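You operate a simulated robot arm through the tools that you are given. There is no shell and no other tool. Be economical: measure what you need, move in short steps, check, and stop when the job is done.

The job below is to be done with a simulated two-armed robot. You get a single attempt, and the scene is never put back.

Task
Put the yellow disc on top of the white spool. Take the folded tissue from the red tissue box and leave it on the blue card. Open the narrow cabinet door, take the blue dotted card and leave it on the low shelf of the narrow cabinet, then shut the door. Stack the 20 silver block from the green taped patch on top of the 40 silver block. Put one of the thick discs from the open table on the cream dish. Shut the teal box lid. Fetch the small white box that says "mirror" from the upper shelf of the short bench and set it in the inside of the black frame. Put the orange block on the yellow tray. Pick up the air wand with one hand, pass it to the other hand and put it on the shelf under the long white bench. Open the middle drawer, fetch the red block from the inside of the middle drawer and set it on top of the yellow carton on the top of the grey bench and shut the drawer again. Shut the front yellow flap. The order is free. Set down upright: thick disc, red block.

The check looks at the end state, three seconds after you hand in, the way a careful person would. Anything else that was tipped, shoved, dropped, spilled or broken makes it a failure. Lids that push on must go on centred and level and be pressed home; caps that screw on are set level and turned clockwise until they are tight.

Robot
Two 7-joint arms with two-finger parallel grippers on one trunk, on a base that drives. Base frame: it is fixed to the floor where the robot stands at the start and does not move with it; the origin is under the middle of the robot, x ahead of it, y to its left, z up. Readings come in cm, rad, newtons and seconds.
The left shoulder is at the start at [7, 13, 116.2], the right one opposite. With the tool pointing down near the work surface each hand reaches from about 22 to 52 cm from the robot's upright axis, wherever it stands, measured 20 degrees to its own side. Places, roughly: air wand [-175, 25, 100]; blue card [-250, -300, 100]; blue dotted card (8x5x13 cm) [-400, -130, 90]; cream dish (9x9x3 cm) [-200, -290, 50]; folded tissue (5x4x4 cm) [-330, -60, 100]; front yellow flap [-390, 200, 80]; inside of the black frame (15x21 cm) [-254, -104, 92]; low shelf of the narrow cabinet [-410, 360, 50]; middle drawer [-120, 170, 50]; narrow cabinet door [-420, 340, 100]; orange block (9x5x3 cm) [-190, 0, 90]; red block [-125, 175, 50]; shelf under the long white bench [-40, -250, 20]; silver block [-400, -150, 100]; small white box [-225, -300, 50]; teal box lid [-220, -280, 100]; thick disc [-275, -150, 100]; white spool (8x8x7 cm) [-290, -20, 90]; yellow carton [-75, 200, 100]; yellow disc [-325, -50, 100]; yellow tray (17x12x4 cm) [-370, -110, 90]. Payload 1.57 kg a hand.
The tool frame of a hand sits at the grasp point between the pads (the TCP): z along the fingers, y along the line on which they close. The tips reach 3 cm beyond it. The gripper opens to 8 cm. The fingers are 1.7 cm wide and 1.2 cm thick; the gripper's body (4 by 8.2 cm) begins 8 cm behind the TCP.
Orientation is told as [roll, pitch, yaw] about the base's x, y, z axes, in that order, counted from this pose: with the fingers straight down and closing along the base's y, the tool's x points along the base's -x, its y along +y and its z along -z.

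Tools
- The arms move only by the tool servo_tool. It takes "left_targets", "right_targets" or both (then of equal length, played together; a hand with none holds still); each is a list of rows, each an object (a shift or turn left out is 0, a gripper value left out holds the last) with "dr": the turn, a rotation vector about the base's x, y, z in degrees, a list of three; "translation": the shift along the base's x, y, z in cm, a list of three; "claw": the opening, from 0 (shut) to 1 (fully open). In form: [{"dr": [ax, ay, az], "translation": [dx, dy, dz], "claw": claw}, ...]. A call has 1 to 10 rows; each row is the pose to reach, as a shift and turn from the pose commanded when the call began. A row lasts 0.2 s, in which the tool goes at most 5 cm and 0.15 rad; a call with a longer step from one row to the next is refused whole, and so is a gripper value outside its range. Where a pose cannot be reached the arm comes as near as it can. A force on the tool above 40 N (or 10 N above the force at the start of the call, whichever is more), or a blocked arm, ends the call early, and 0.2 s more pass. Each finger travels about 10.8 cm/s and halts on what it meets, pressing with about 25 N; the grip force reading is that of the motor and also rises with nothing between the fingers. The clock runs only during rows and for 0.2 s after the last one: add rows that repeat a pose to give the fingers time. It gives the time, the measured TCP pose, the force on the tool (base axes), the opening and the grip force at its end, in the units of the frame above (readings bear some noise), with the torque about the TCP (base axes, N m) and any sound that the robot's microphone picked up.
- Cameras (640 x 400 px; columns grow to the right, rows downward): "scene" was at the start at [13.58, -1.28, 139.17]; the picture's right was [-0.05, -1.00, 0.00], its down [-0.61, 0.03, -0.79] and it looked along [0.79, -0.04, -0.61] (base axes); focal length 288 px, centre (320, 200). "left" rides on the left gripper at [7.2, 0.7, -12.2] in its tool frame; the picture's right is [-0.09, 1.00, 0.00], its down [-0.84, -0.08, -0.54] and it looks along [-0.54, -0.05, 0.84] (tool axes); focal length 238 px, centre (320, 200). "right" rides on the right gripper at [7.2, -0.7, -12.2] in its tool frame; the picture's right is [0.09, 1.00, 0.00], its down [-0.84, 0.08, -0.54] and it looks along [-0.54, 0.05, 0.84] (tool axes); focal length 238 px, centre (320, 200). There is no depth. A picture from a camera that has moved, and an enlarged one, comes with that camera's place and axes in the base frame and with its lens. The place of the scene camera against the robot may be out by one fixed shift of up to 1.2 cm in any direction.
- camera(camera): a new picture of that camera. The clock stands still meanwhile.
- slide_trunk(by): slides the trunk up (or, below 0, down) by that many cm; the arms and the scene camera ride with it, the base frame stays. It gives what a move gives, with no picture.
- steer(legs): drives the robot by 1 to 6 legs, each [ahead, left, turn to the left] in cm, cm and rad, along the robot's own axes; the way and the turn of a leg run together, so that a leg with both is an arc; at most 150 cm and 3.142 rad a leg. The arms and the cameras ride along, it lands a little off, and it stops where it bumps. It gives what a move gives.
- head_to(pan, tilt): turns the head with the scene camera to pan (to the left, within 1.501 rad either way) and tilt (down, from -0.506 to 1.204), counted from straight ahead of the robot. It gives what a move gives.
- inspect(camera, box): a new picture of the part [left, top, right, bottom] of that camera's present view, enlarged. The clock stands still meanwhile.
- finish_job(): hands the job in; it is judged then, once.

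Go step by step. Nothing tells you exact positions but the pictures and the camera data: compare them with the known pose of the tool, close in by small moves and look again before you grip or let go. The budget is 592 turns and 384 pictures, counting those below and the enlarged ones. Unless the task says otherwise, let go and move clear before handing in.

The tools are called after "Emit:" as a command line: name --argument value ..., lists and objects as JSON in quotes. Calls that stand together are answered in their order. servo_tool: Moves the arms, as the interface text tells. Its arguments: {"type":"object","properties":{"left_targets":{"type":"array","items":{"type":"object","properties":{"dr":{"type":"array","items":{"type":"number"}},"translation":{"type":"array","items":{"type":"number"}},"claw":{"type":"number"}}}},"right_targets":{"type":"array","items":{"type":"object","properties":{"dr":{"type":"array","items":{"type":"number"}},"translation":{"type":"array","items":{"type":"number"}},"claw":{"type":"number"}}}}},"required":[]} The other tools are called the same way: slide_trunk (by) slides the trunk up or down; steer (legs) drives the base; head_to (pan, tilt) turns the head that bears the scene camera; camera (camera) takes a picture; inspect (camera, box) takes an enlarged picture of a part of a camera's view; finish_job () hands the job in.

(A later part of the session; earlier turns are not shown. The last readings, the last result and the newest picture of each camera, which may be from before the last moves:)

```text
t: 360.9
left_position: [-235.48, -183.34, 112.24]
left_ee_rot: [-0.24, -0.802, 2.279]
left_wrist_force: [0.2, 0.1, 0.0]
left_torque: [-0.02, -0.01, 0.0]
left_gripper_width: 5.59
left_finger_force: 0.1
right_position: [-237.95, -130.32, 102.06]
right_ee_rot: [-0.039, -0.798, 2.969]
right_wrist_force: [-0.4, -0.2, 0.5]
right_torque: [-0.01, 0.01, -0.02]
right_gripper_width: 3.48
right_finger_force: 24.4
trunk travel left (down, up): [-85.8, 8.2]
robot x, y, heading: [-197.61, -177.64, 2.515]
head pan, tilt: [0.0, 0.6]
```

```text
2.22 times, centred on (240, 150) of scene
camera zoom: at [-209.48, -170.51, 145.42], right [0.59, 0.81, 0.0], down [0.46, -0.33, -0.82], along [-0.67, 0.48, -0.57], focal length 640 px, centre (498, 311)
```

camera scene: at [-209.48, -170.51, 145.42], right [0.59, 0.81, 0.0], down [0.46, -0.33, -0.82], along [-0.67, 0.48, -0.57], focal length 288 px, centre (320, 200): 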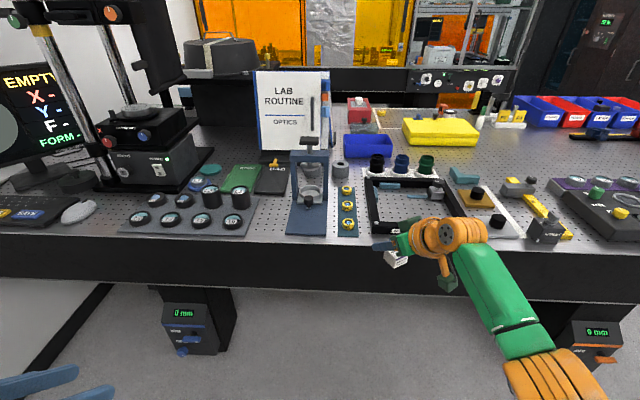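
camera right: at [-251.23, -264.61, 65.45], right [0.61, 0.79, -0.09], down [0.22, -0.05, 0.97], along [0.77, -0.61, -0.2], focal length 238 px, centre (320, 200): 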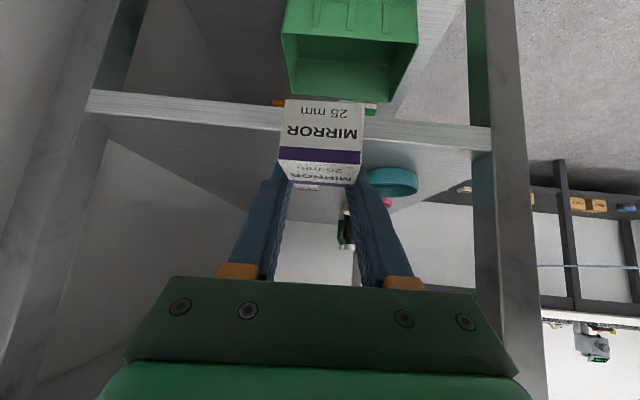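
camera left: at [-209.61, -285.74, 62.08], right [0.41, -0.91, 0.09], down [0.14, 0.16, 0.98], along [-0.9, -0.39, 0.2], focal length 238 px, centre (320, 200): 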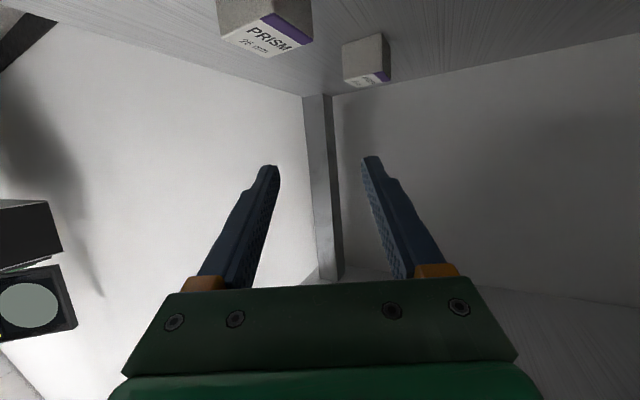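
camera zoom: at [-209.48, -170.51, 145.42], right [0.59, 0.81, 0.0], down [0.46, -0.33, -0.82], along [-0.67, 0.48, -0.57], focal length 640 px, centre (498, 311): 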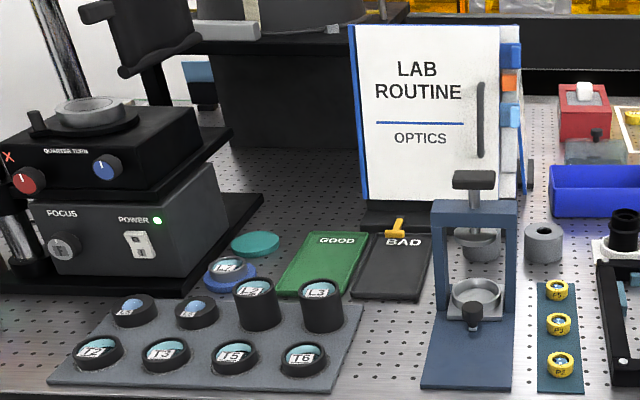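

The frame centre is about (-253.7,-103.5). Its interior has free space. Raise a bit and drive so the box comes over it.

Emit:
slide_trunk --by 6

Emit:
steer --legs '[[0, -12, 0], [24, 0, 0]]'

Emit:
camera --camera "scene"

Emit:
camera --camera "right"

```text
t: 361.9
left_position: [-235.55, -183.43, 118.24]
left_ee_rot: [-0.24, -0.8, 2.281]
left_wrist_force: [0.6, -0.2, 0.2]
left_torque: [-0.01, -0.01, -0.02]
left_gripper_width: 5.62
left_finger_force: 0.0
right_position: [-238.17, -130.5, 108.08]
right_ee_rot: [-0.04, -0.798, 2.971]
right_wrist_force: [1.1, -0.3, -0.8]
right_torque: [0.02, 0.03, 0.03]
right_gripper_width: 3.48
right_finger_force: 24.6
trunk travel left (down, up): [-91.8, 2.2]
robot x, y, heading: [-198.33, -177.61, 2.518]
head pan, tilt: [0.0, 0.6]
```

```text
t: 364.6
left_position: [-247.56, -159.69, 118.27]
left_ee_rot: [-0.237, -0.805, 2.28]
left_wrist_force: [-0.2, -0.4, 0.5]
left_torque: [0.02, 0.02, 0.01]
left_gripper_width: 5.58
left_finger_force: 0.0
right_position: [-249.96, -106.8, 108.19]
right_ee_rot: [-0.043, -0.8, 2.971]
right_wrist_force: [0.8, -0.5, -0.8]
right_torque: [0.02, 0.01, -0.01]
right_gripper_width: 3.49
right_finger_force: 25.0
trunk travel left (down, up): [-91.8, 2.2]
robot x, y, heading: [-210.11, -154.19, 2.516]
head pan, tilt: [0.0, 0.6]
```

```text
226 pictures are left
camera scene: at [-221.41, -147.05, 151.47], right [0.59, 0.81, 0.0], down [0.46, -0.33, -0.83], along [-0.67, 0.48, -0.56], focal length 288 px, centre (320, 200)
```

scene: 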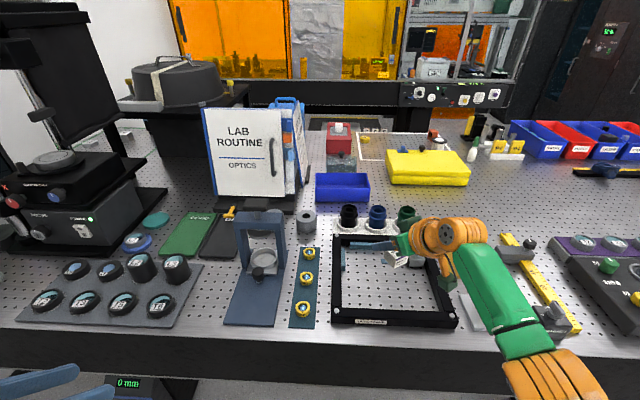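

```text
225 pictures are left
camera right: at [-236.6, -108.94, 111.6], right [-0.14, -0.99, -0.1], down [-0.21, -0.07, 0.98], along [-0.97, 0.15, -0.2], focal length 238 px, centre (320, 200)
```

right: 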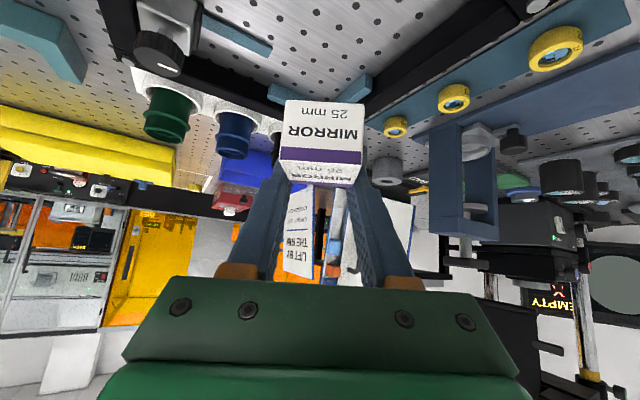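

Shift 3 cm to the frame's centre and lower with the trunk.

Emit:
servo_tool --right_targets '[{"translation": [-0.3, 1.5, 0]}, {"translation": [-0.5, 3.2, 0]}]'

Emit:
slide_trunk --by -10

Emit:
camera --camera "right"

Emit:
inspect --camera "scene" --box '[310, 200, 490, 340]'

```text
t: 365.1
left_position: [-247.82, -159.6, 118.36]
left_ee_rot: [-0.24, -0.803, 2.28]
left_wrist_force: [0.3, -0.4, 0.1]
left_torque: [-0.03, 0.0, -0.01]
left_gripper_width: 5.6
left_finger_force: 0.0
right_position: [-250.67, -103.41, 108.06]
right_ee_rot: [-0.043, -0.798, 2.971]
right_wrist_force: [-0.8, -0.6, -1.1]
right_torque: [-0.03, 0.0, 0.04]
right_gripper_width: 3.48
right_finger_force: 24.9
trunk travel left (down, up): [-91.8, 2.2]
robot x, y, heading: [-210.51, -154.22, 2.515]
head pan, tilt: [0.0, 0.6]
```

```text
t: 366.5
left_position: [-247.83, -159.6, 108.33]
left_ee_rot: [-0.24, -0.802, 2.28]
left_wrist_force: [-0.7, 0.6, -0.3]
left_torque: [-0.02, 0.0, 0.03]
left_gripper_width: 5.62
left_finger_force: 0.2
right_position: [-250.62, -103.39, 97.87]
right_ee_rot: [-0.04, -0.797, 2.971]
right_wrist_force: [-0.3, 0.4, 0.2]
right_torque: [0.0, 0.03, -0.01]
right_gripper_width: 3.49
right_finger_force: 24.9
trunk travel left (down, up): [-81.8, 12.2]
robot x, y, heading: [-210.19, -153.79, 2.517]
head pan, tilt: [0.0, 0.6]
```

```text
224 pictures are left
camera right: at [-237.23, -105.52, 101.35], right [-0.14, -0.99, -0.09], down [-0.21, -0.06, 0.97], along [-0.97, 0.15, -0.2], focal length 238 px, centre (320, 200)
```

right: 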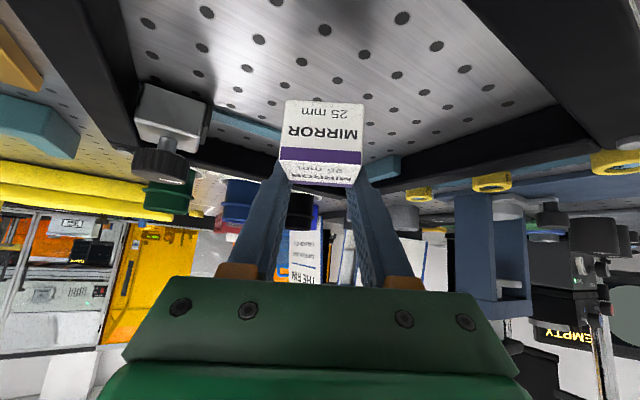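

```text
2.86 times, centred on (400, 270) of scene
camera zoom: at [-221.75, -146.75, 141.42], right [0.59, 0.81, 0.0], down [0.46, -0.33, -0.82], along [-0.67, 0.48, -0.57], focal length 822 px, centre (91, 0)
```

zoom: 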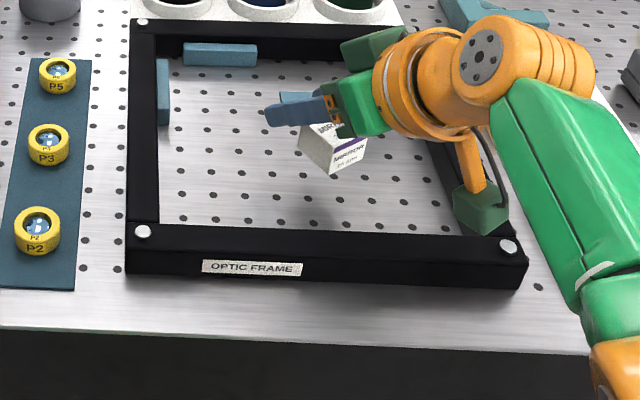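

Over the middle of the frame. Lower 4 cm, then gently to contact.

Emit:
slide_trunk --by -4

Emit:
servo_tool --right_targets '[{"translation": [0, 0, -0.4]}, {"translation": [0, 0, -0.8]}, {"translation": [0, 0, -1.2]}, {"translation": [0, 0, -1.6]}]'

Emit:
camera --camera "right"

```text
t: 367.3
left_position: [-247.65, -159.66, 104.22]
left_ee_rot: [-0.239, -0.802, 2.28]
left_wrist_force: [0.7, 0.0, -0.2]
left_torque: [0.04, 0.01, 0.0]
left_gripper_width: 5.61
left_finger_force: 0.0
right_position: [-250.55, -103.66, 94.18]
right_ee_rot: [-0.042, -0.8, 2.97]
right_wrist_force: [0.1, -0.7, 5.6]
right_torque: [-0.18, -0.18, -0.02]
right_gripper_width: 3.48
right_finger_force: 24.7
trunk travel left (down, up): [-77.8, 16.2]
robot x, y, heading: [-210.78, -154.03, 2.512]
head pan, tilt: [0.0, 0.6]
```

```text
t: 368.1
left_position: [-247.57, -159.88, 104.44]
left_ee_rot: [-0.24, -0.807, 2.274]
left_wrist_force: [0.3, 0.6, 0.8]
left_torque: [-0.01, 0.0, -0.03]
left_gripper_width: 5.6
left_finger_force: 0.0
right_position: [-250.64, -103.57, 93.79]
right_ee_rot: [-0.05, -0.819, 2.975]
right_wrist_force: [1.6, -2.8, 13.5]
right_torque: [-0.22, -0.39, 0.02]
right_gripper_width: 3.51
right_finger_force: 24.8
trunk travel left (down, up): [-77.8, 16.2]
robot x, y, heading: [-210.87, -154.13, 2.521]
head pan, tilt: [0.0, 0.6]
stopped in row 4 (right hand): the force on the tool passed its limit at 44 N (the readings are from after the stop); the commanded pose is now the measured one
```

```text
222 pictures are left
camera right: at [-237.17, -105.73, 96.83], right [-0.14, -0.98, -0.1], down [-0.19, -0.07, 0.98], along [-0.97, 0.16, -0.18], focal length 238 px, centre (320, 200)
```

right: 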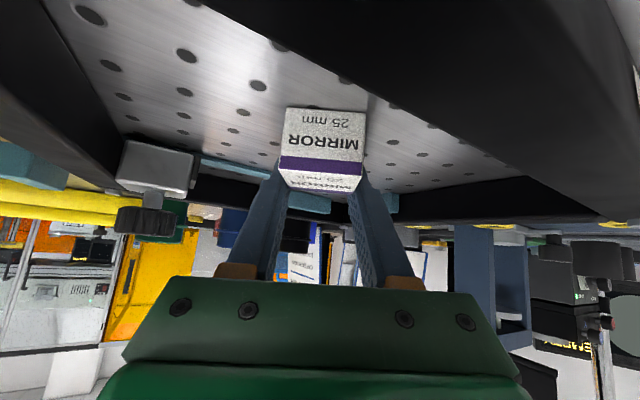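

Touching the table inside the frame. Release and retract.

Emit:
servo_tool --right_targets '[{"translation": [0, 0, 0.3], "claw": 0.55}, {"translation": [0, 0, 0.3], "claw": 0.7}, {"translation": [0, 0, 0.3], "claw": 0.8}, {"translation": [2, -0.4, 2.3]}, {"translation": [4.5, -0.8, 5]}, {"translation": [6.5, -1.1, 8.5]}]'

Emit:
camera --camera "right"

Emit:
inspect --camera "scene" --box '[310, 200, 490, 360]'

```text
t: 369.5
left_position: [-247.81, -159.54, 104.26]
left_ee_rot: [-0.237, -0.802, 2.28]
left_wrist_force: [-1.4, 0.1, 0.3]
left_torque: [0.02, -0.02, -0.03]
left_gripper_width: 5.61
left_finger_force: 0.1
right_position: [-244.29, -104.47, 101.74]
right_ee_rot: [-0.046, -0.809, 2.971]
right_wrist_force: [0.5, 0.1, -0.8]
right_torque: [0.01, 0.0, 0.02]
right_gripper_width: 6.4
right_finger_force: 0.1
trunk travel left (down, up): [-77.8, 16.2]
robot x, y, heading: [-210.13, -154.03, 2.516]
head pan, tilt: [0.0, 0.6]
```

```text
221 pictures are left
camera right: at [-230.89, -106.66, 104.93], right [-0.14, -0.99, -0.1], down [-0.2, -0.07, 0.98], along [-0.97, 0.16, -0.19], focal length 238 px, centre (320, 200)
```

right: 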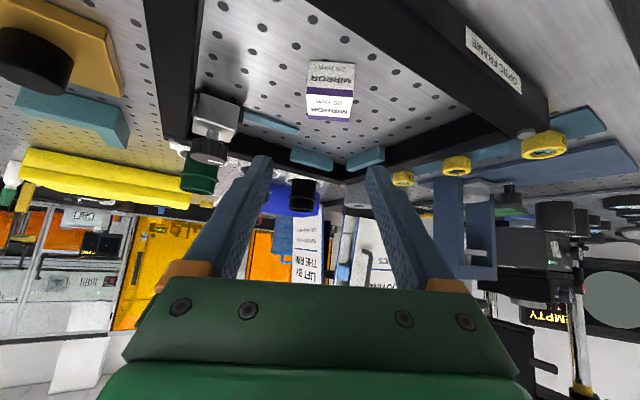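

```text
2.50 times, centred on (400, 280) of scene
camera zoom: at [-221.71, -146.79, 137.43], right [0.59, 0.81, 0.0], down [0.46, -0.33, -0.83], along [-0.67, 0.48, -0.56], focal length 720 px, centre (120, 0)
```

zoom: 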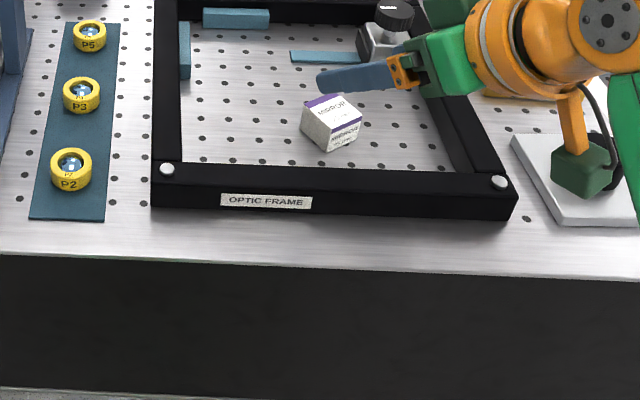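

Mirror box sits in the frame. Raise up and inspect the discs on the table's left part.

Emit:
slide_trunk --by 14

Emit:
steer --legs '[[-22, 0, -0.06]]'

Emit:
head_to --pan 0.35 --tilt 0.6

Emit:
camera --camera "scene"

Emit:
inspect --camera "scene" --box '[150, 150, 400, 320]'

```text
t: 371.2
left_position: [-247.79, -159.48, 118.34]
left_ee_rot: [-0.239, -0.801, 2.279]
left_wrist_force: [-0.3, 0.8, 0.0]
left_torque: [0.03, -0.01, 0.0]
left_gripper_width: 5.58
left_finger_force: 0.1
right_position: [-244.43, -104.43, 115.74]
right_ee_rot: [-0.045, -0.811, 2.97]
right_wrist_force: [0.4, -0.2, 0.4]
right_torque: [-0.02, 0.02, -0.01]
right_gripper_width: 6.41
right_finger_force: 0.1
trunk travel left (down, up): [-91.8, 2.2]
robot x, y, heading: [-210.6, -154.27, 2.509]
head pan, tilt: [0.0, 0.6]
```

```text
t: 372.9
left_position: [-230.85, -170.62, 118.04]
left_ee_rot: [-0.24, -0.798, 2.224]
left_wrist_force: [0.4, 0.6, 0.1]
left_torque: [0.01, 0.01, -0.03]
left_gripper_width: 5.58
left_finger_force: 0.1
right_position: [-224.33, -115.84, 115.54]
right_ee_rot: [-0.044, -0.808, 2.913]
right_wrist_force: [-0.1, -0.3, -1.0]
right_torque: [-0.02, -0.01, -0.01]
right_gripper_width: 6.4
right_finger_force: 0.0
trunk travel left (down, up): [-91.8, 2.2]
robot x, y, heading: [-193.22, -167.19, 2.462]
head pan, tilt: [0.0, 0.6]
```

```text
t: 373.7
left_position: [-230.42, -170.99, 118.17]
left_ee_rot: [-0.24, -0.801, 2.222]
left_wrist_force: [1.1, 0.1, 0.1]
left_torque: [0.03, 0.01, 0.01]
left_gripper_width: 5.63
left_finger_force: 0.0
right_position: [-223.95, -116.18, 115.75]
right_ee_rot: [-0.045, -0.811, 2.915]
right_wrist_force: [0.7, 1.0, -0.6]
right_torque: [0.0, 0.0, 0.02]
right_gripper_width: 6.4
right_finger_force: 0.0
trunk travel left (down, up): [-91.8, 2.2]
robot x, y, heading: [-192.85, -167.51, 2.459]
head pan, tilt: [0.351, 0.6]
```

```text
219 pictures are left
camera scene: at [-205.14, -162.33, 151.43], right [0.33, 0.95, 0.0], down [0.53, -0.18, -0.83], along [-0.78, 0.27, -0.56], focal length 288 px, centre (320, 200)
```

scene: 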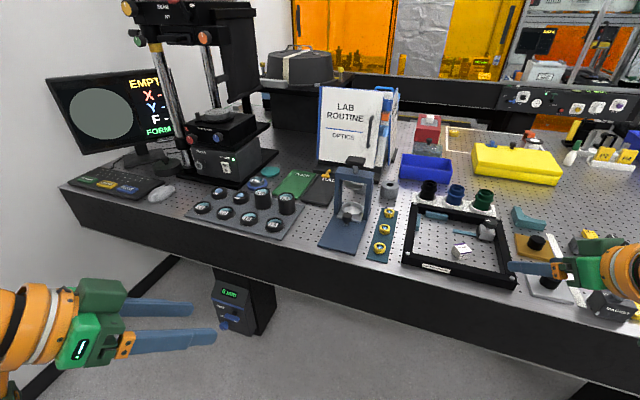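

```text
2.35 times, centred on (275, 235) of scene
camera zoom: at [-205.14, -162.33, 151.43], right [0.33, 0.95, 0.0], down [0.53, -0.18, -0.83], along [-0.78, 0.27, -0.56], focal length 677 px, centre (426, 118)
```

zoom: 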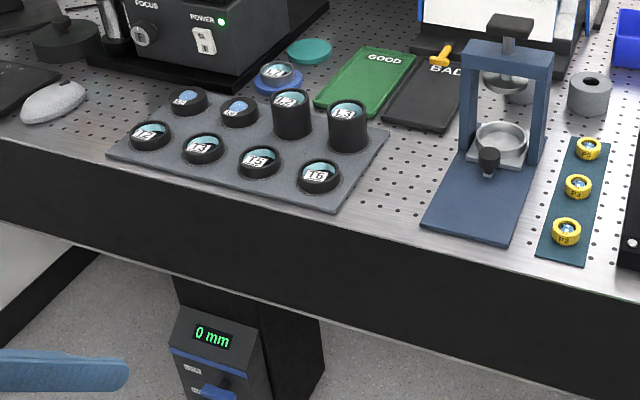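

Emit:
inspect --camera "scene" --box '[185, 175, 305, 250]'

```text
5.33 times, centred on (245, 212) of scene
camera zoom: at [-205.14, -162.33, 151.43], right [0.33, 0.95, 0.0], down [0.53, -0.18, -0.83], along [-0.78, 0.27, -0.56], focal length 1535 px, centre (720, 133)
```

zoom: 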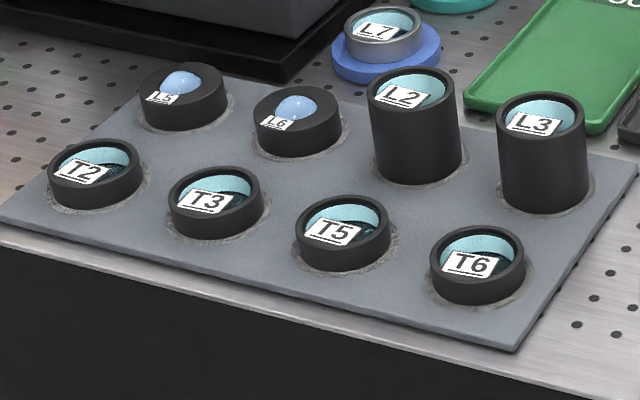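

L2 and L3 are the thick discs. I'll take L3 (≈(-286,-146.5), z 91–97) with the right hand: straighten its yaw, tilt to 60°, and move left.

Emit:
servo_tool --right_targets '[{"dr": [0, 0, -8.5]}, {"dr": [0, 0, -17]}, {"dr": [0, 0, -26]}]'

Emit:
servo_tool --right_targets '[{"dr": [4.4, 5.4, 0], "translation": [0.5, 1, -2], "claw": 1}, {"dr": [8.8, 10.9, 0], "translation": [1, 2, -5], "claw": 1}]'

Emit:
steer --legs '[[0, 50, 0]]'

Emit:
camera --camera "right"

Emit:
head_to --pan 0 --tilt 0.6

Emit:
camera --camera "scene"

```text
refused: row 3 steps farther than a row can; nothing moved
```

```text
t: 374.3
left_position: [-230.32, -170.73, 118.35]
left_ee_rot: [-0.238, -0.8, 2.222]
left_wrist_force: [0.0, -0.1, 0.8]
left_torque: [-0.03, -0.03, 0.01]
left_gripper_width: 5.6
left_finger_force: 0.1
right_position: [-222.85, -114.06, 110.71]
right_ee_rot: [-0.252, -1.024, 3.079]
right_wrist_force: [0.7, 0.8, -0.5]
right_torque: [0.02, 0.06, -0.03]
right_gripper_width: 7.99
right_finger_force: 0.0
trunk travel left (down, up): [-91.8, 2.2]
robot x, y, heading: [-192.86, -167.07, 2.457]
head pan, tilt: [0.351, 0.6]
```

```text
t: 377.3
left_position: [-261.64, -209.44, 118.23]
left_ee_rot: [-0.237, -0.802, 2.227]
left_wrist_force: [-0.4, 0.7, 0.2]
left_torque: [0.01, 0.01, 0.02]
left_gripper_width: 5.59
left_finger_force: 0.1
right_position: [-254.26, -152.54, 110.73]
right_ee_rot: [-0.246, -1.023, 3.082]
right_wrist_force: [0.2, -0.7, 0.8]
right_torque: [0.03, -0.01, 0.01]
right_gripper_width: 8.01
right_finger_force: 0.1
trunk travel left (down, up): [-91.8, 2.2]
robot x, y, heading: [-223.72, -205.67, 2.464]
head pan, tilt: [0.351, 0.6]
```

```text
216 pictures are left
camera right: at [-240.65, -155.83, 110.79], right [-0.22, -0.95, -0.21], down [-0.02, -0.21, 0.98], along [-0.98, 0.22, 0.03], focal length 238 px, centre (320, 200)
```

right: 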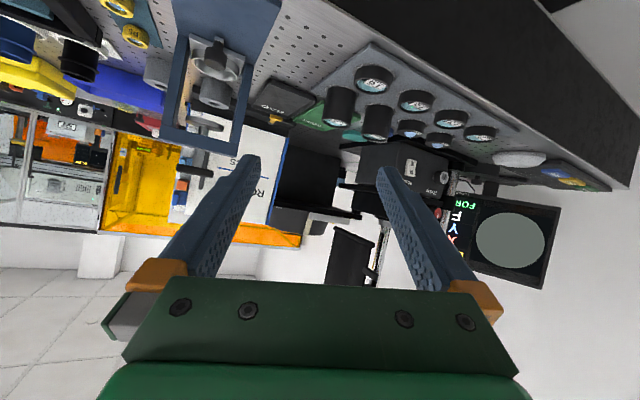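

```text
t: 378.1
left_position: [-261.66, -209.8, 118.35]
left_ee_rot: [-0.238, -0.801, 2.227]
left_wrist_force: [1.3, 0.0, 0.1]
left_torque: [-0.02, 0.01, 0.01]
left_gripper_width: 5.62
left_finger_force: 0.0
right_position: [-254.43, -152.84, 110.75]
right_ee_rot: [-0.249, -1.022, 3.082]
right_wrist_force: [0.3, -0.4, 0.3]
right_torque: [0.02, 0.0, -0.05]
right_gripper_width: 8.01
right_finger_force: 0.1
trunk travel left (down, up): [-91.8, 2.2]
robot x, y, heading: [-223.93, -206.24, 2.465]
head pan, tilt: [0.0, 0.6]
```

```text
215 pictures are left
camera scene: at [-234.97, -198.31, 151.42], right [0.63, 0.78, 0.0], down [0.44, -0.35, -0.83], along [-0.64, 0.52, -0.56], focal length 288 px, centre (320, 200)
```

scene: 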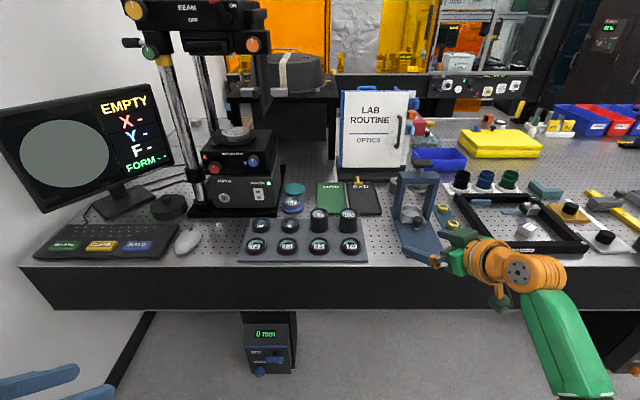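

The refused step skewed the tilt. I computed the corrective rotation; apply in three steps.

Emit:
servo_tool --right_targets '[{"dr": [-2.17, 1.33, -7.7]}, {"dr": [-4.33, 2.67, -15.4]}, {"dr": [-6.5, 4.0, -23.1]}]'

Emit:
camera --camera "right"

Emit:
inspect --camera "scene" --box '[220, 170, 420, 290]'

```text
t: 378.9
left_position: [-261.78, -209.77, 118.39]
left_ee_rot: [-0.24, -0.801, 2.227]
left_wrist_force: [0.2, -0.4, -0.1]
left_torque: [-0.02, -0.01, 0.03]
left_gripper_width: 5.6
left_finger_force: 0.0
right_position: [-254.39, -152.97, 110.63]
right_ee_rot: [0.004, -1.044, 2.457]
right_wrist_force: [-0.3, -0.1, -0.5]
right_torque: [-0.03, 0.01, 0.0]
right_gripper_width: 8.0
right_finger_force: 0.2
trunk travel left (down, up): [-91.8, 2.2]
robot x, y, heading: [-224.07, -206.3, 2.462]
head pan, tilt: [0.0, 0.6]
```

```text
214 pictures are left
camera right: at [-243.19, -161.24, 110.58], right [-0.59, -0.8, -0.08], down [-0.01, -0.09, 1.0], along [-0.81, 0.59, 0.05], focal length 238 px, centre (320, 200)
```

right: 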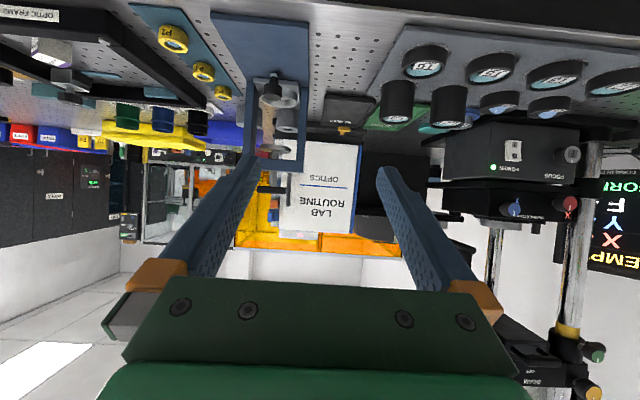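

```text
3.20 times, centred on (320, 230) of scene
camera zoom: at [-235.03, -198.34, 151.42], right [0.63, 0.78, 0.0], down [0.44, -0.35, -0.82], along [-0.64, 0.52, -0.57], focal length 921 px, centre (320, 104)
```

zoom: 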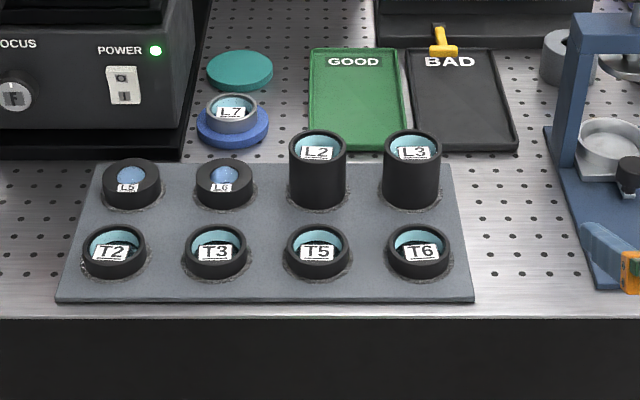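

Orientation is right; L3 at (-284,-147,95). Shift left 10 and drive 18 closer.

Emit:
steer --legs '[[0, 12, 0], [18, 0, 0]]'

Emit:
camera --camera "right"

```text
t: 381.2
left_position: [-282.8, -208.22, 118.33]
left_ee_rot: [-0.238, -0.805, 2.228]
left_wrist_force: [0.0, -0.5, 0.4]
left_torque: [0.01, 0.01, 0.0]
left_gripper_width: 5.62
left_finger_force: 0.1
right_position: [-275.72, -151.26, 110.92]
right_ee_rot: [0.006, -1.05, 2.463]
right_wrist_force: [0.0, -0.5, -1.3]
right_torque: [-0.01, 0.02, -0.03]
right_gripper_width: 8.01
right_finger_force: 0.1
trunk travel left (down, up): [-91.8, 2.2]
robot x, y, heading: [-245.32, -204.19, 2.468]
head pan, tilt: [0.0, 0.6]
```

```text
212 pictures are left
camera right: at [-264.45, -159.6, 110.74], right [-0.59, -0.81, -0.08], down [0.0, -0.09, 1.0], along [-0.81, 0.58, 0.05], focal length 238 px, centre (320, 200)
```

right: 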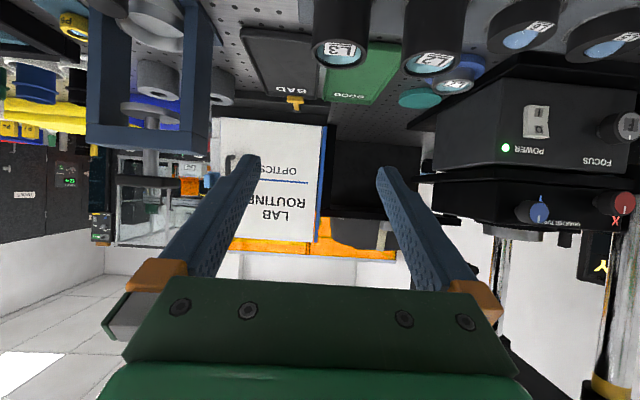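

L3 is 9 cm ahead and 1.7 left. Move above/around it in two stages.

Emit:
servo_tool --right_targets '[{"translation": [-1.5, -0.8, -3]}, {"translation": [-3.5, 0.5, -6]}, {"translation": [-6, 2.5, -8.5]}, {"translation": [-8.2, 4.3, -9]}]'

Emit:
camera --camera "right"

Emit:
inspect --camera "scene" --box '[240, 180, 440, 320]'

```text
t: 382.2
left_position: [-283.32, -208.1, 118.23]
left_ee_rot: [-0.24, -0.799, 2.232]
left_wrist_force: [-0.3, 0.7, -0.5]
left_torque: [-0.02, 0.0, 0.02]
left_gripper_width: 5.63
left_finger_force: 0.0
right_position: [-282.93, -147.61, 102.12]
right_ee_rot: [0.002, -1.05, 2.464]
right_wrist_force: [-0.3, -1.0, 0.6]
right_torque: [0.0, -0.01, -0.01]
right_gripper_width: 8.01
right_finger_force: 0.1
right hand out of reach, approached as far as the arm can: row 4
trunk travel left (down, up): [-91.8, 2.2]
robot x, y, heading: [-245.33, -204.13, 2.468]
head pan, tilt: [0.0, 0.6]
```

```text
211 pictures are left
camera right: at [-271.63, -155.95, 102.03], right [-0.59, -0.81, -0.08], down [-0.01, -0.09, 1.0], along [-0.81, 0.58, 0.05], focal length 238 px, centre (320, 200)
```

right: 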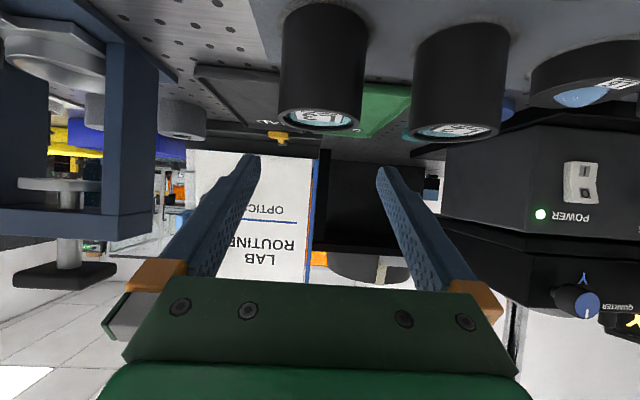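

```text
2.86 times, centred on (340, 250) of scene
camera zoom: at [-256.57, -196.42, 151.41], right [0.62, 0.78, 0.0], down [0.44, -0.35, -0.82], along [-0.64, 0.52, -0.57], focal length 822 px, centre (263, 57)
```

zoom: 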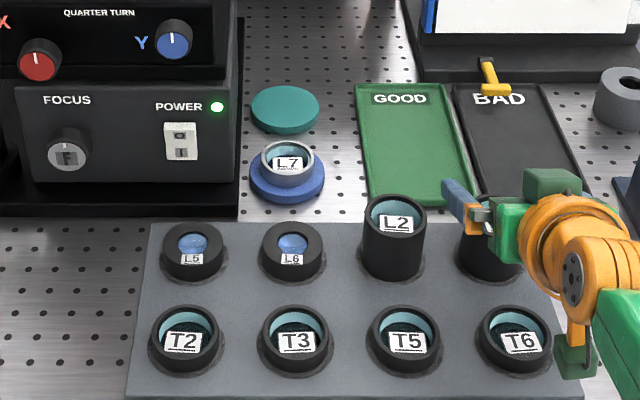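

L3 is centred laterally and 2.5 cm further. Drive ahead 2.5 and lower with the trunk.

Emit:
steer --legs '[[2.6, 0, 0]]'

Emit:
slide_trunk --by -5.5

Emit:
camera --camera "right"

```text
t: 383.1
left_position: [-284.78, -206.65, 118.59]
left_ee_rot: [-0.237, -0.807, 2.228]
left_wrist_force: [0.9, 0.2, -0.1]
left_torque: [0.04, 0.08, 0.02]
left_gripper_width: 5.58
left_finger_force: 0.1
right_position: [-284.6, -146.31, 102.46]
right_ee_rot: [0.005, -1.053, 2.463]
right_wrist_force: [0.2, -0.8, 0.0]
right_torque: [0.02, 0.01, -0.01]
right_gripper_width: 8.0
right_finger_force: 0.0
trunk travel left (down, up): [-91.8, 2.2]
robot x, y, heading: [-247.58, -202.27, 2.469]
head pan, tilt: [0.0, 0.6]
```

```text
t: 384.0
left_position: [-285.26, -206.2, 112.73]
left_ee_rot: [-0.24, -0.8, 2.231]
left_wrist_force: [0.2, -0.2, -0.8]
left_torque: [0.02, 0.0, -0.01]
left_gripper_width: 5.58
left_finger_force: 0.0
right_position: [-284.97, -146.09, 96.53]
right_ee_rot: [0.004, -1.046, 2.463]
right_wrist_force: [0.2, 0.7, -0.5]
right_torque: [0.0, 0.0, 0.02]
right_gripper_width: 7.99
right_finger_force: 0.1
trunk travel left (down, up): [-86.3, 7.7]
robot x, y, heading: [-247.84, -202.56, 2.466]
head pan, tilt: [0.0, 0.6]
```

```text
209 pictures are left
camera right: at [-273.63, -154.3, 96.46], right [-0.59, -0.81, -0.08], down [-0.01, -0.09, 1.0], along [-0.81, 0.58, 0.05], focal length 238 px, centre (320, 200)
```

right: 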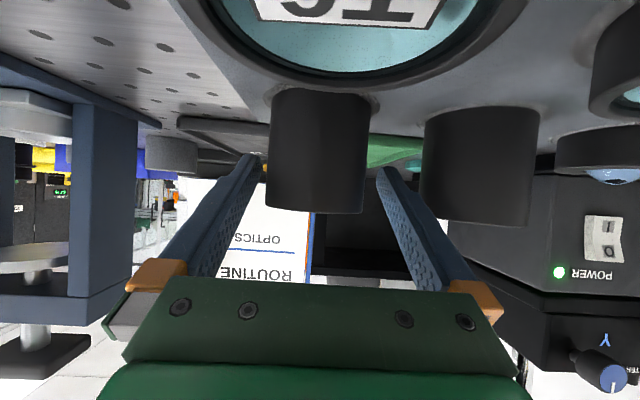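

Disc is centred between the fingers. Raise 0.4, grip high, and lift.

Emit:
servo_tool --right_targets '[{"translation": [0, 0, 0.4]}, {"translation": [0, 0, 0.4], "claw": 0.7}, {"translation": [0, 0, 0.4], "claw": 0.5}, {"translation": [0, 0, 0.4], "claw": 0.4}, {"translation": [0, 0, 0.4], "claw": 0.3}]'

Emit:
slide_trunk --by 7

Emit:
camera --camera "right"

```text
t: 385.2
left_position: [-285.26, -206.25, 112.78]
left_ee_rot: [-0.24, -0.802, 2.23]
left_wrist_force: [0.2, -0.2, -0.6]
left_torque: [0.01, -0.02, 0.0]
left_gripper_width: 5.62
left_finger_force: 0.1
right_position: [-284.73, -146.14, 97.12]
right_ee_rot: [0.003, -1.047, 2.461]
right_wrist_force: [1.0, 1.2, 0.8]
right_torque: [0.06, -0.03, -0.01]
right_gripper_width: 5.59
right_finger_force: 24.7
trunk travel left (down, up): [-86.3, 7.7]
robot x, y, heading: [-247.41, -202.43, 2.46]
head pan, tilt: [0.0, 0.6]
```

```text
t: 386.3
left_position: [-285.39, -206.27, 119.6]
left_ee_rot: [-0.239, -0.799, 2.231]
left_wrist_force: [0.5, -0.2, 0.2]
left_torque: [0.01, 0.04, -0.01]
left_gripper_width: 5.61
left_finger_force: 0.1
right_position: [-284.87, -145.99, 103.99]
right_ee_rot: [0.005, -1.046, 2.461]
right_wrist_force: [-0.5, 0.4, -2.8]
right_torque: [0.0, 0.04, 0.0]
right_gripper_width: 5.56
right_finger_force: 24.5
trunk travel left (down, up): [-93.3, 0.7]
robot x, y, heading: [-247.75, -202.35, 2.467]
head pan, tilt: [0.0, 0.6]
```

```text
208 pictures are left
camera right: at [-273.62, -154.27, 103.87], right [-0.59, -0.81, -0.08], down [-0.01, -0.09, 1.0], along [-0.81, 0.58, 0.05], focal length 238 px, centre (320, 200)
```

right: 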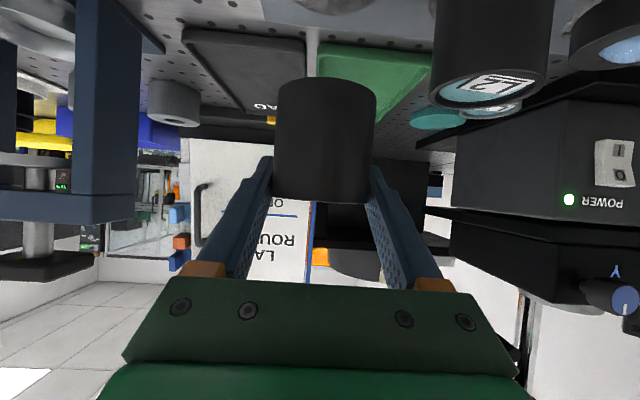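

Disc is in hand, upright. Back away and turn toward the short bench front again.

Emit:
steer --legs '[[-42, 0, 0], [0, -42, 0], [0, 0, 1.561]]'

Emit:
camera --camera "scene"

```text
t: 394.9
left_position: [-184.87, -233.47, 119.63]
left_ee_rot: [-0.24, -0.798, -2.487]
left_wrist_force: [0.6, -0.3, 0.3]
left_torque: [-0.03, 0.01, -0.02]
left_gripper_width: 5.61
left_finger_force: 0.0
right_position: [-245.2, -232.8, 103.93]
right_ee_rot: [0.004, -1.045, -2.256]
right_wrist_force: [0.9, -0.1, -2.8]
right_torque: [0.03, 0.0, -0.05]
right_gripper_width: 5.56
right_finger_force: 25.2
trunk travel left (down, up): [-93.3, 0.7]
robot x, y, heading: [-188.61, -195.84, -2.251]
head pan, tilt: [0.0, 0.6]
```

```text
207 pictures are left
camera scene: at [-197.29, -207.53, 152.91], right [-0.78, 0.63, 0.0], down [0.36, 0.44, -0.82], along [-0.52, -0.64, -0.57], focal length 288 px, centre (320, 200)
```

scene: 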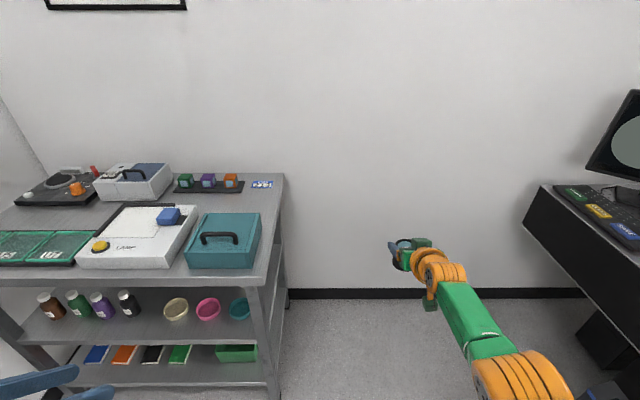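

Cream dish at about (-196.7,-295). Bring the hand inward (lateral), then drive left.

Emit:
servo_tool --right_targets '[{"translation": [3.8, 0, 0]}, {"translation": [7.7, 0, 0]}, {"translation": [11.5, 0, 0]}, {"translation": [15.4, 0, 0]}, {"translation": [19.2, 0, 0]}]'

Emit:
steer --legs '[[0, 58, 0]]'

Emit:
slide_trunk --by -36

Emit:
camera --camera "scene"

Emit:
camera --camera "right"

```text
t: 396.3
left_position: [-184.96, -233.43, 119.7]
left_ee_rot: [-0.237, -0.799, -2.49]
left_wrist_force: [-0.4, -0.5, -0.2]
left_torque: [-0.03, -0.01, 0.04]
left_gripper_width: 5.62
left_finger_force: 0.1
right_position: [-229.14, -232.33, 105.76]
right_ee_rot: [-0.122, -1.096, -2.178]
right_wrist_force: [-0.8, 0.2, -2.7]
right_torque: [0.01, -0.02, 0.0]
right_gripper_width: 5.55
right_finger_force: 24.8
trunk travel left (down, up): [-93.3, 0.7]
robot x, y, heading: [-188.07, -195.7, -2.254]
head pan, tilt: [0.0, 0.6]
stopped in row 5 (right hand): the arm was blocked; the commanded pose is now the measured one
```

```text
t: 399.6
left_position: [-140.0, -269.92, 119.77]
left_ee_rot: [-0.236, -0.799, -2.493]
left_wrist_force: [-0.6, 0.1, -0.4]
left_torque: [-0.03, 0.0, 0.02]
left_gripper_width: 5.61
left_finger_force: 0.1
right_position: [-184.25, -268.59, 105.74]
right_ee_rot: [-0.12, -1.094, -2.178]
right_wrist_force: [0.2, 0.9, -2.4]
right_torque: [-0.01, -0.04, 0.0]
right_gripper_width: 5.54
right_finger_force: 25.3
trunk travel left (down, up): [-93.3, 0.7]
robot x, y, heading: [-143.46, -232.37, -2.253]
head pan, tilt: [0.0, 0.6]
```

```text
t: 403.1
left_position: [-139.96, -270.1, 83.77]
left_ee_rot: [-0.238, -0.802, -2.49]
left_wrist_force: [0.8, -0.1, 0.3]
left_torque: [0.02, -0.03, 0.0]
left_gripper_width: 5.62
left_finger_force: 0.1
right_position: [-184.12, -268.7, 69.75]
right_ee_rot: [-0.126, -1.095, -2.172]
right_wrist_force: [0.1, 0.3, -3.0]
right_torque: [0.02, -0.01, 0.01]
right_gripper_width: 5.53
right_finger_force: 24.8
trunk travel left (down, up): [-57.3, 36.7]
robot x, y, heading: [-143.23, -232.55, -2.253]
head pan, tilt: [0.0, 0.6]
```

```text
206 pictures are left
camera scene: at [-152.21, -243.98, 116.91], right [-0.78, 0.63, 0.0], down [0.36, 0.44, -0.82], along [-0.52, -0.64, -0.57], focal length 288 px, centre (320, 200)
```

scene: 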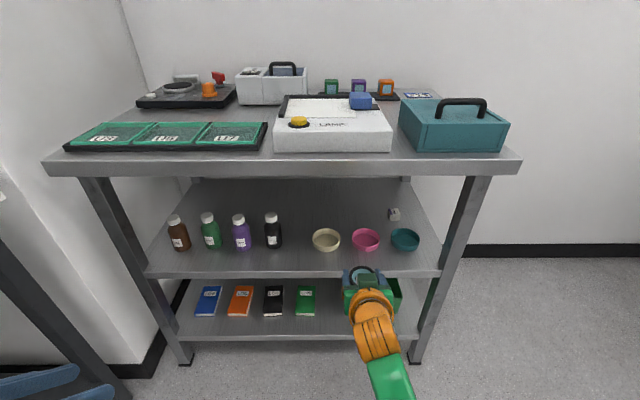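

```text
205 pictures are left
camera right: at [-175.57, -257.43, 68.92], right [0.77, -0.62, -0.14], down [0.17, -0.01, 0.99], along [-0.61, -0.79, 0.09], focal length 238 px, centre (320, 200)
```

right: 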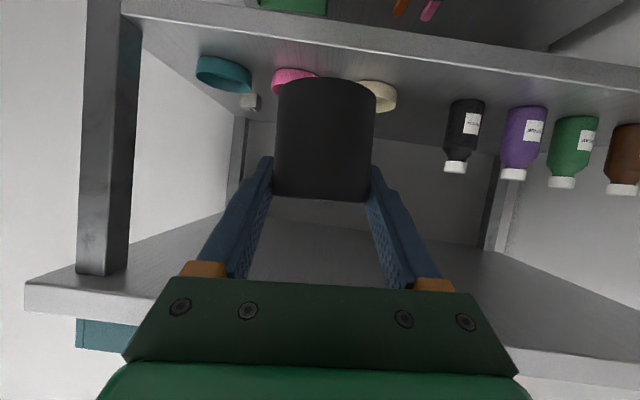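

Correct the slight tilt (about 4°), turn the base 0.09 left to line up with the dish, then drive in 20.

Emit:
servo_tool --right_targets '[{"dr": [0, -4.4, 2.4], "translation": [-1, -1, 0]}]'

Emit:
steer --legs '[[0, 0, 0.09], [18, 0, 0]]'

Emit:
camera --camera "right"

Emit:
camera --camera "scene"

```text
t: 403.5
left_position: [-140.11, -269.99, 83.76]
left_ee_rot: [-0.238, -0.8, -2.491]
left_wrist_force: [-0.3, -0.4, 0.0]
left_torque: [0.02, 0.03, 0.03]
left_gripper_width: 5.61
left_finger_force: 0.0
right_position: [-185.14, -269.78, 69.73]
right_ee_rot: [0.011, -1.047, -2.251]
right_wrist_force: [-0.4, -0.5, -2.3]
right_torque: [0.03, 0.02, 0.01]
right_gripper_width: 5.51
right_finger_force: 24.8
trunk travel left (down, up): [-57.3, 36.7]
robot x, y, heading: [-143.21, -232.63, -2.25]
head pan, tilt: [0.0, 0.6]
```

```text
t: 405.5
left_position: [-146.5, -284.48, 83.87]
left_ee_rot: [-0.24, -0.799, -2.4]
left_wrist_force: [0.0, 0.5, 0.3]
left_torque: [0.01, 0.01, -0.04]
left_gripper_width: 5.6
left_finger_force: 0.1
right_position: [-191.45, -288.31, 69.75]
right_ee_rot: [0.005, -1.046, -2.154]
right_wrist_force: [-0.1, -0.1, -2.9]
right_torque: [0.04, 0.01, -0.03]
right_gripper_width: 5.53
right_finger_force: 24.8
trunk travel left (down, up): [-57.3, 36.7]
robot x, y, heading: [-153.25, -247.45, -2.164]
head pan, tilt: [0.0, 0.6]
```

```text
204 pictures are left
camera right: at [-184.5, -276.05, 69.61], right [0.86, -0.51, -0.08], down [0.09, 0.0, 1.0], along [-0.5, -0.86, 0.05], focal length 238 px, centre (320, 200)
```

right: 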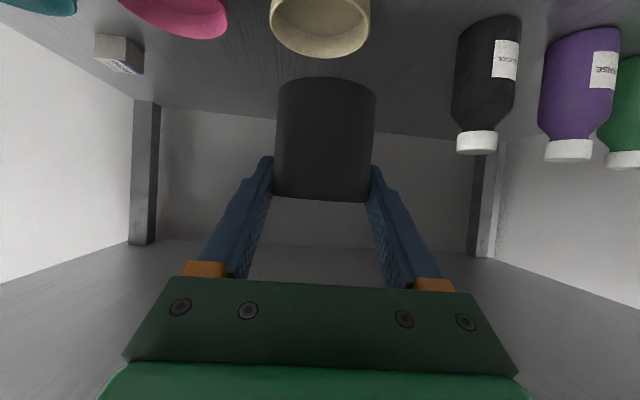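

```text
203 pictures are left
camera scene: at [-161.19, -259.7, 116.91], right [-0.83, 0.56, 0.0], down [0.31, 0.47, -0.82], along [-0.46, -0.69, -0.57], focal length 288 px, centre (320, 200)
```

scene: 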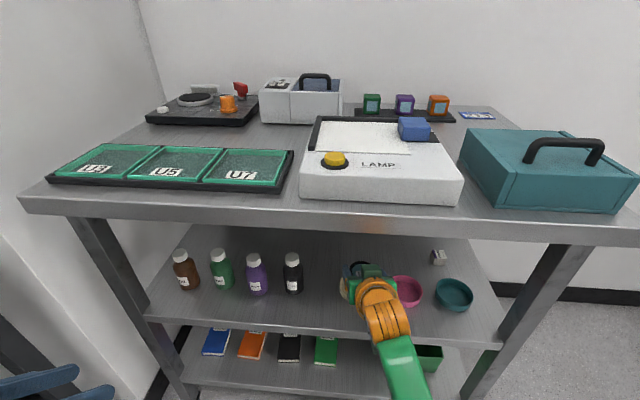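

Dish aligned laterally; 8.5 cm further. Drive in and lower 4.

Emit:
steer --legs '[[8.3, -0.5, 0]]'

Emit:
slide_trunk --by -4.5

Emit:
camera --camera "right"

Emit:
inspect --camera "scene" --box '[260, 230, 480, 370]'

```text
t: 406.6
left_position: [-151.47, -290.9, 83.75]
left_ee_rot: [-0.24, -0.797, -2.399]
left_wrist_force: [-0.5, 0.3, 0.2]
left_torque: [-0.01, 0.0, -0.01]
left_gripper_width: 5.6
left_finger_force: 0.1
right_position: [-196.42, -294.77, 69.75]
right_ee_rot: [0.005, -1.046, -2.154]
right_wrist_force: [-0.6, 0.0, -3.5]
right_torque: [0.0, -0.02, -0.01]
right_gripper_width: 5.53
right_finger_force: 24.8
trunk travel left (down, up): [-57.3, 36.7]
robot x, y, heading: [-158.53, -253.74, -2.159]
head pan, tilt: [0.0, 0.6]
```

```text
t: 407.4
left_position: [-151.48, -291.05, 79.23]
left_ee_rot: [-0.239, -0.802, -2.399]
left_wrist_force: [-0.3, -1.1, 0.4]
left_torque: [0.0, 0.01, -0.01]
left_gripper_width: 5.6
left_finger_force: 0.2
right_position: [-196.43, -294.71, 65.24]
right_ee_rot: [0.005, -1.048, -2.154]
right_wrist_force: [0.3, -1.0, -2.8]
right_torque: [0.02, 0.01, -0.02]
right_gripper_width: 5.55
right_finger_force: 24.9
trunk travel left (down, up): [-52.8, 41.2]
robot x, y, heading: [-158.08, -253.53, -2.166]
head pan, tilt: [0.0, 0.6]
```

```text
202 pictures are left
camera right: at [-189.38, -282.43, 65.11], right [0.86, -0.51, -0.08], down [0.09, 0.0, 1.0], along [-0.5, -0.86, 0.05], focal length 238 px, centre (320, 200)
```

right: 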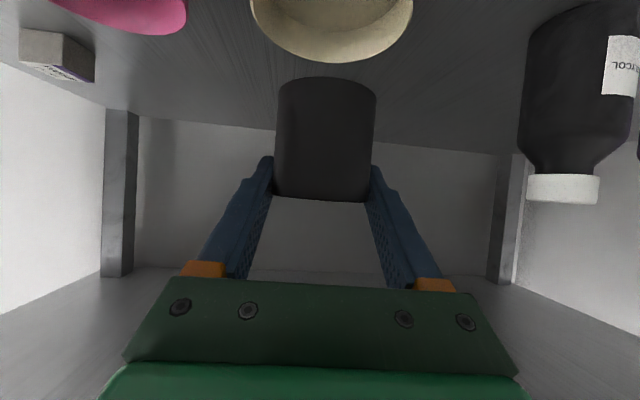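

```text
2.86 times, centred on (370, 300) of scene
camera zoom: at [-166.07, -266.08, 112.41], right [-0.83, 0.56, 0.0], down [0.31, 0.47, -0.82], along [-0.46, -0.69, -0.57], focal length 822 px, centre (177, -86)
```

zoom: 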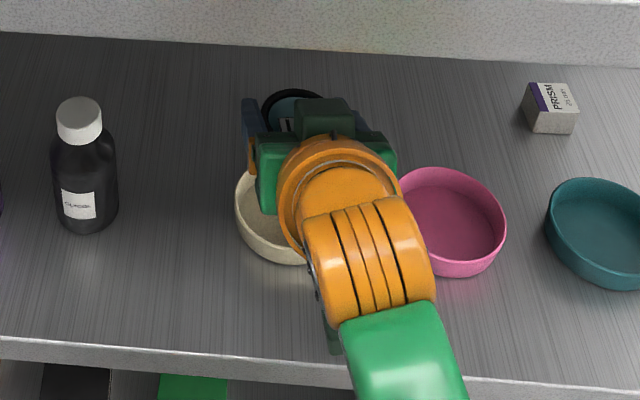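

Nudge 0.7 cm back to centre on the dish, then lower stepwise.

Emit:
servo_tool --right_targets '[{"translation": [0.6, 0.4, 0]}, {"translation": [0.6, 0.4, -1.2]}, {"translation": [0.6, 0.4, -2.4]}]'

Emit:
inspect --camera "right" --box '[220, 0, 430, 130]'

Emit:
inspect --camera "scene" --box '[300, 240, 420, 340]'

```text
t: 408.2
left_position: [-151.23, -290.9, 79.28]
left_ee_rot: [-0.24, -0.799, -2.397]
left_wrist_force: [0.5, -1.4, -0.7]
left_torque: [0.0, 0.03, 0.01]
left_gripper_width: 5.61
left_finger_force: 0.0
right_position: [-195.79, -294.41, 62.87]
right_ee_rot: [0.005, -1.045, -2.156]
right_wrist_force: [-0.4, 0.9, -3.3]
right_torque: [-0.03, -0.01, -0.01]
right_gripper_width: 5.53
right_finger_force: 24.9
trunk travel left (down, up): [-52.8, 41.2]
robot x, y, heading: [-158.0, -254.0, -2.16]
head pan, tilt: [0.0, 0.6]
```

```text
3.05 times, centred on (325, 65) of right
camera zoom: at [-188.7, -282.02, 62.71], right [0.86, -0.51, -0.08], down [0.09, 0.0, 1.0], along [-0.5, -0.86, 0.05], focal length 726 px, centre (305, 611)
```

zoom: 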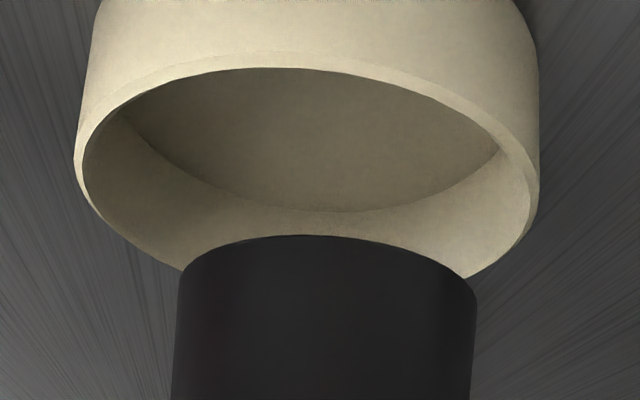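

```text
4.00 times, centred on (360, 290) of scene
camera zoom: at [-166.08, -266.11, 112.41], right [-0.83, 0.56, 0.0], down [0.31, 0.47, -0.82], along [-0.46, -0.69, -0.57], focal length 1151 px, centre (160, -160)
```

zoom: 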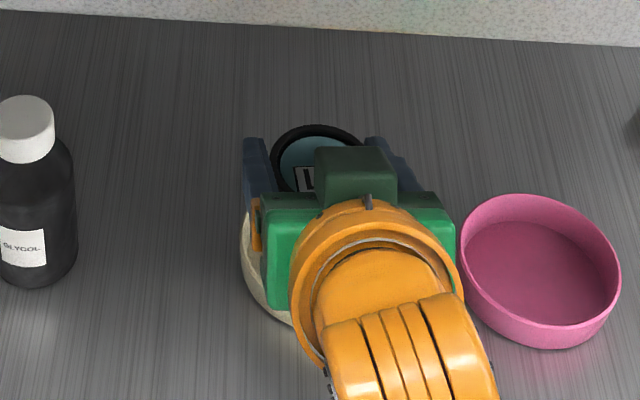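

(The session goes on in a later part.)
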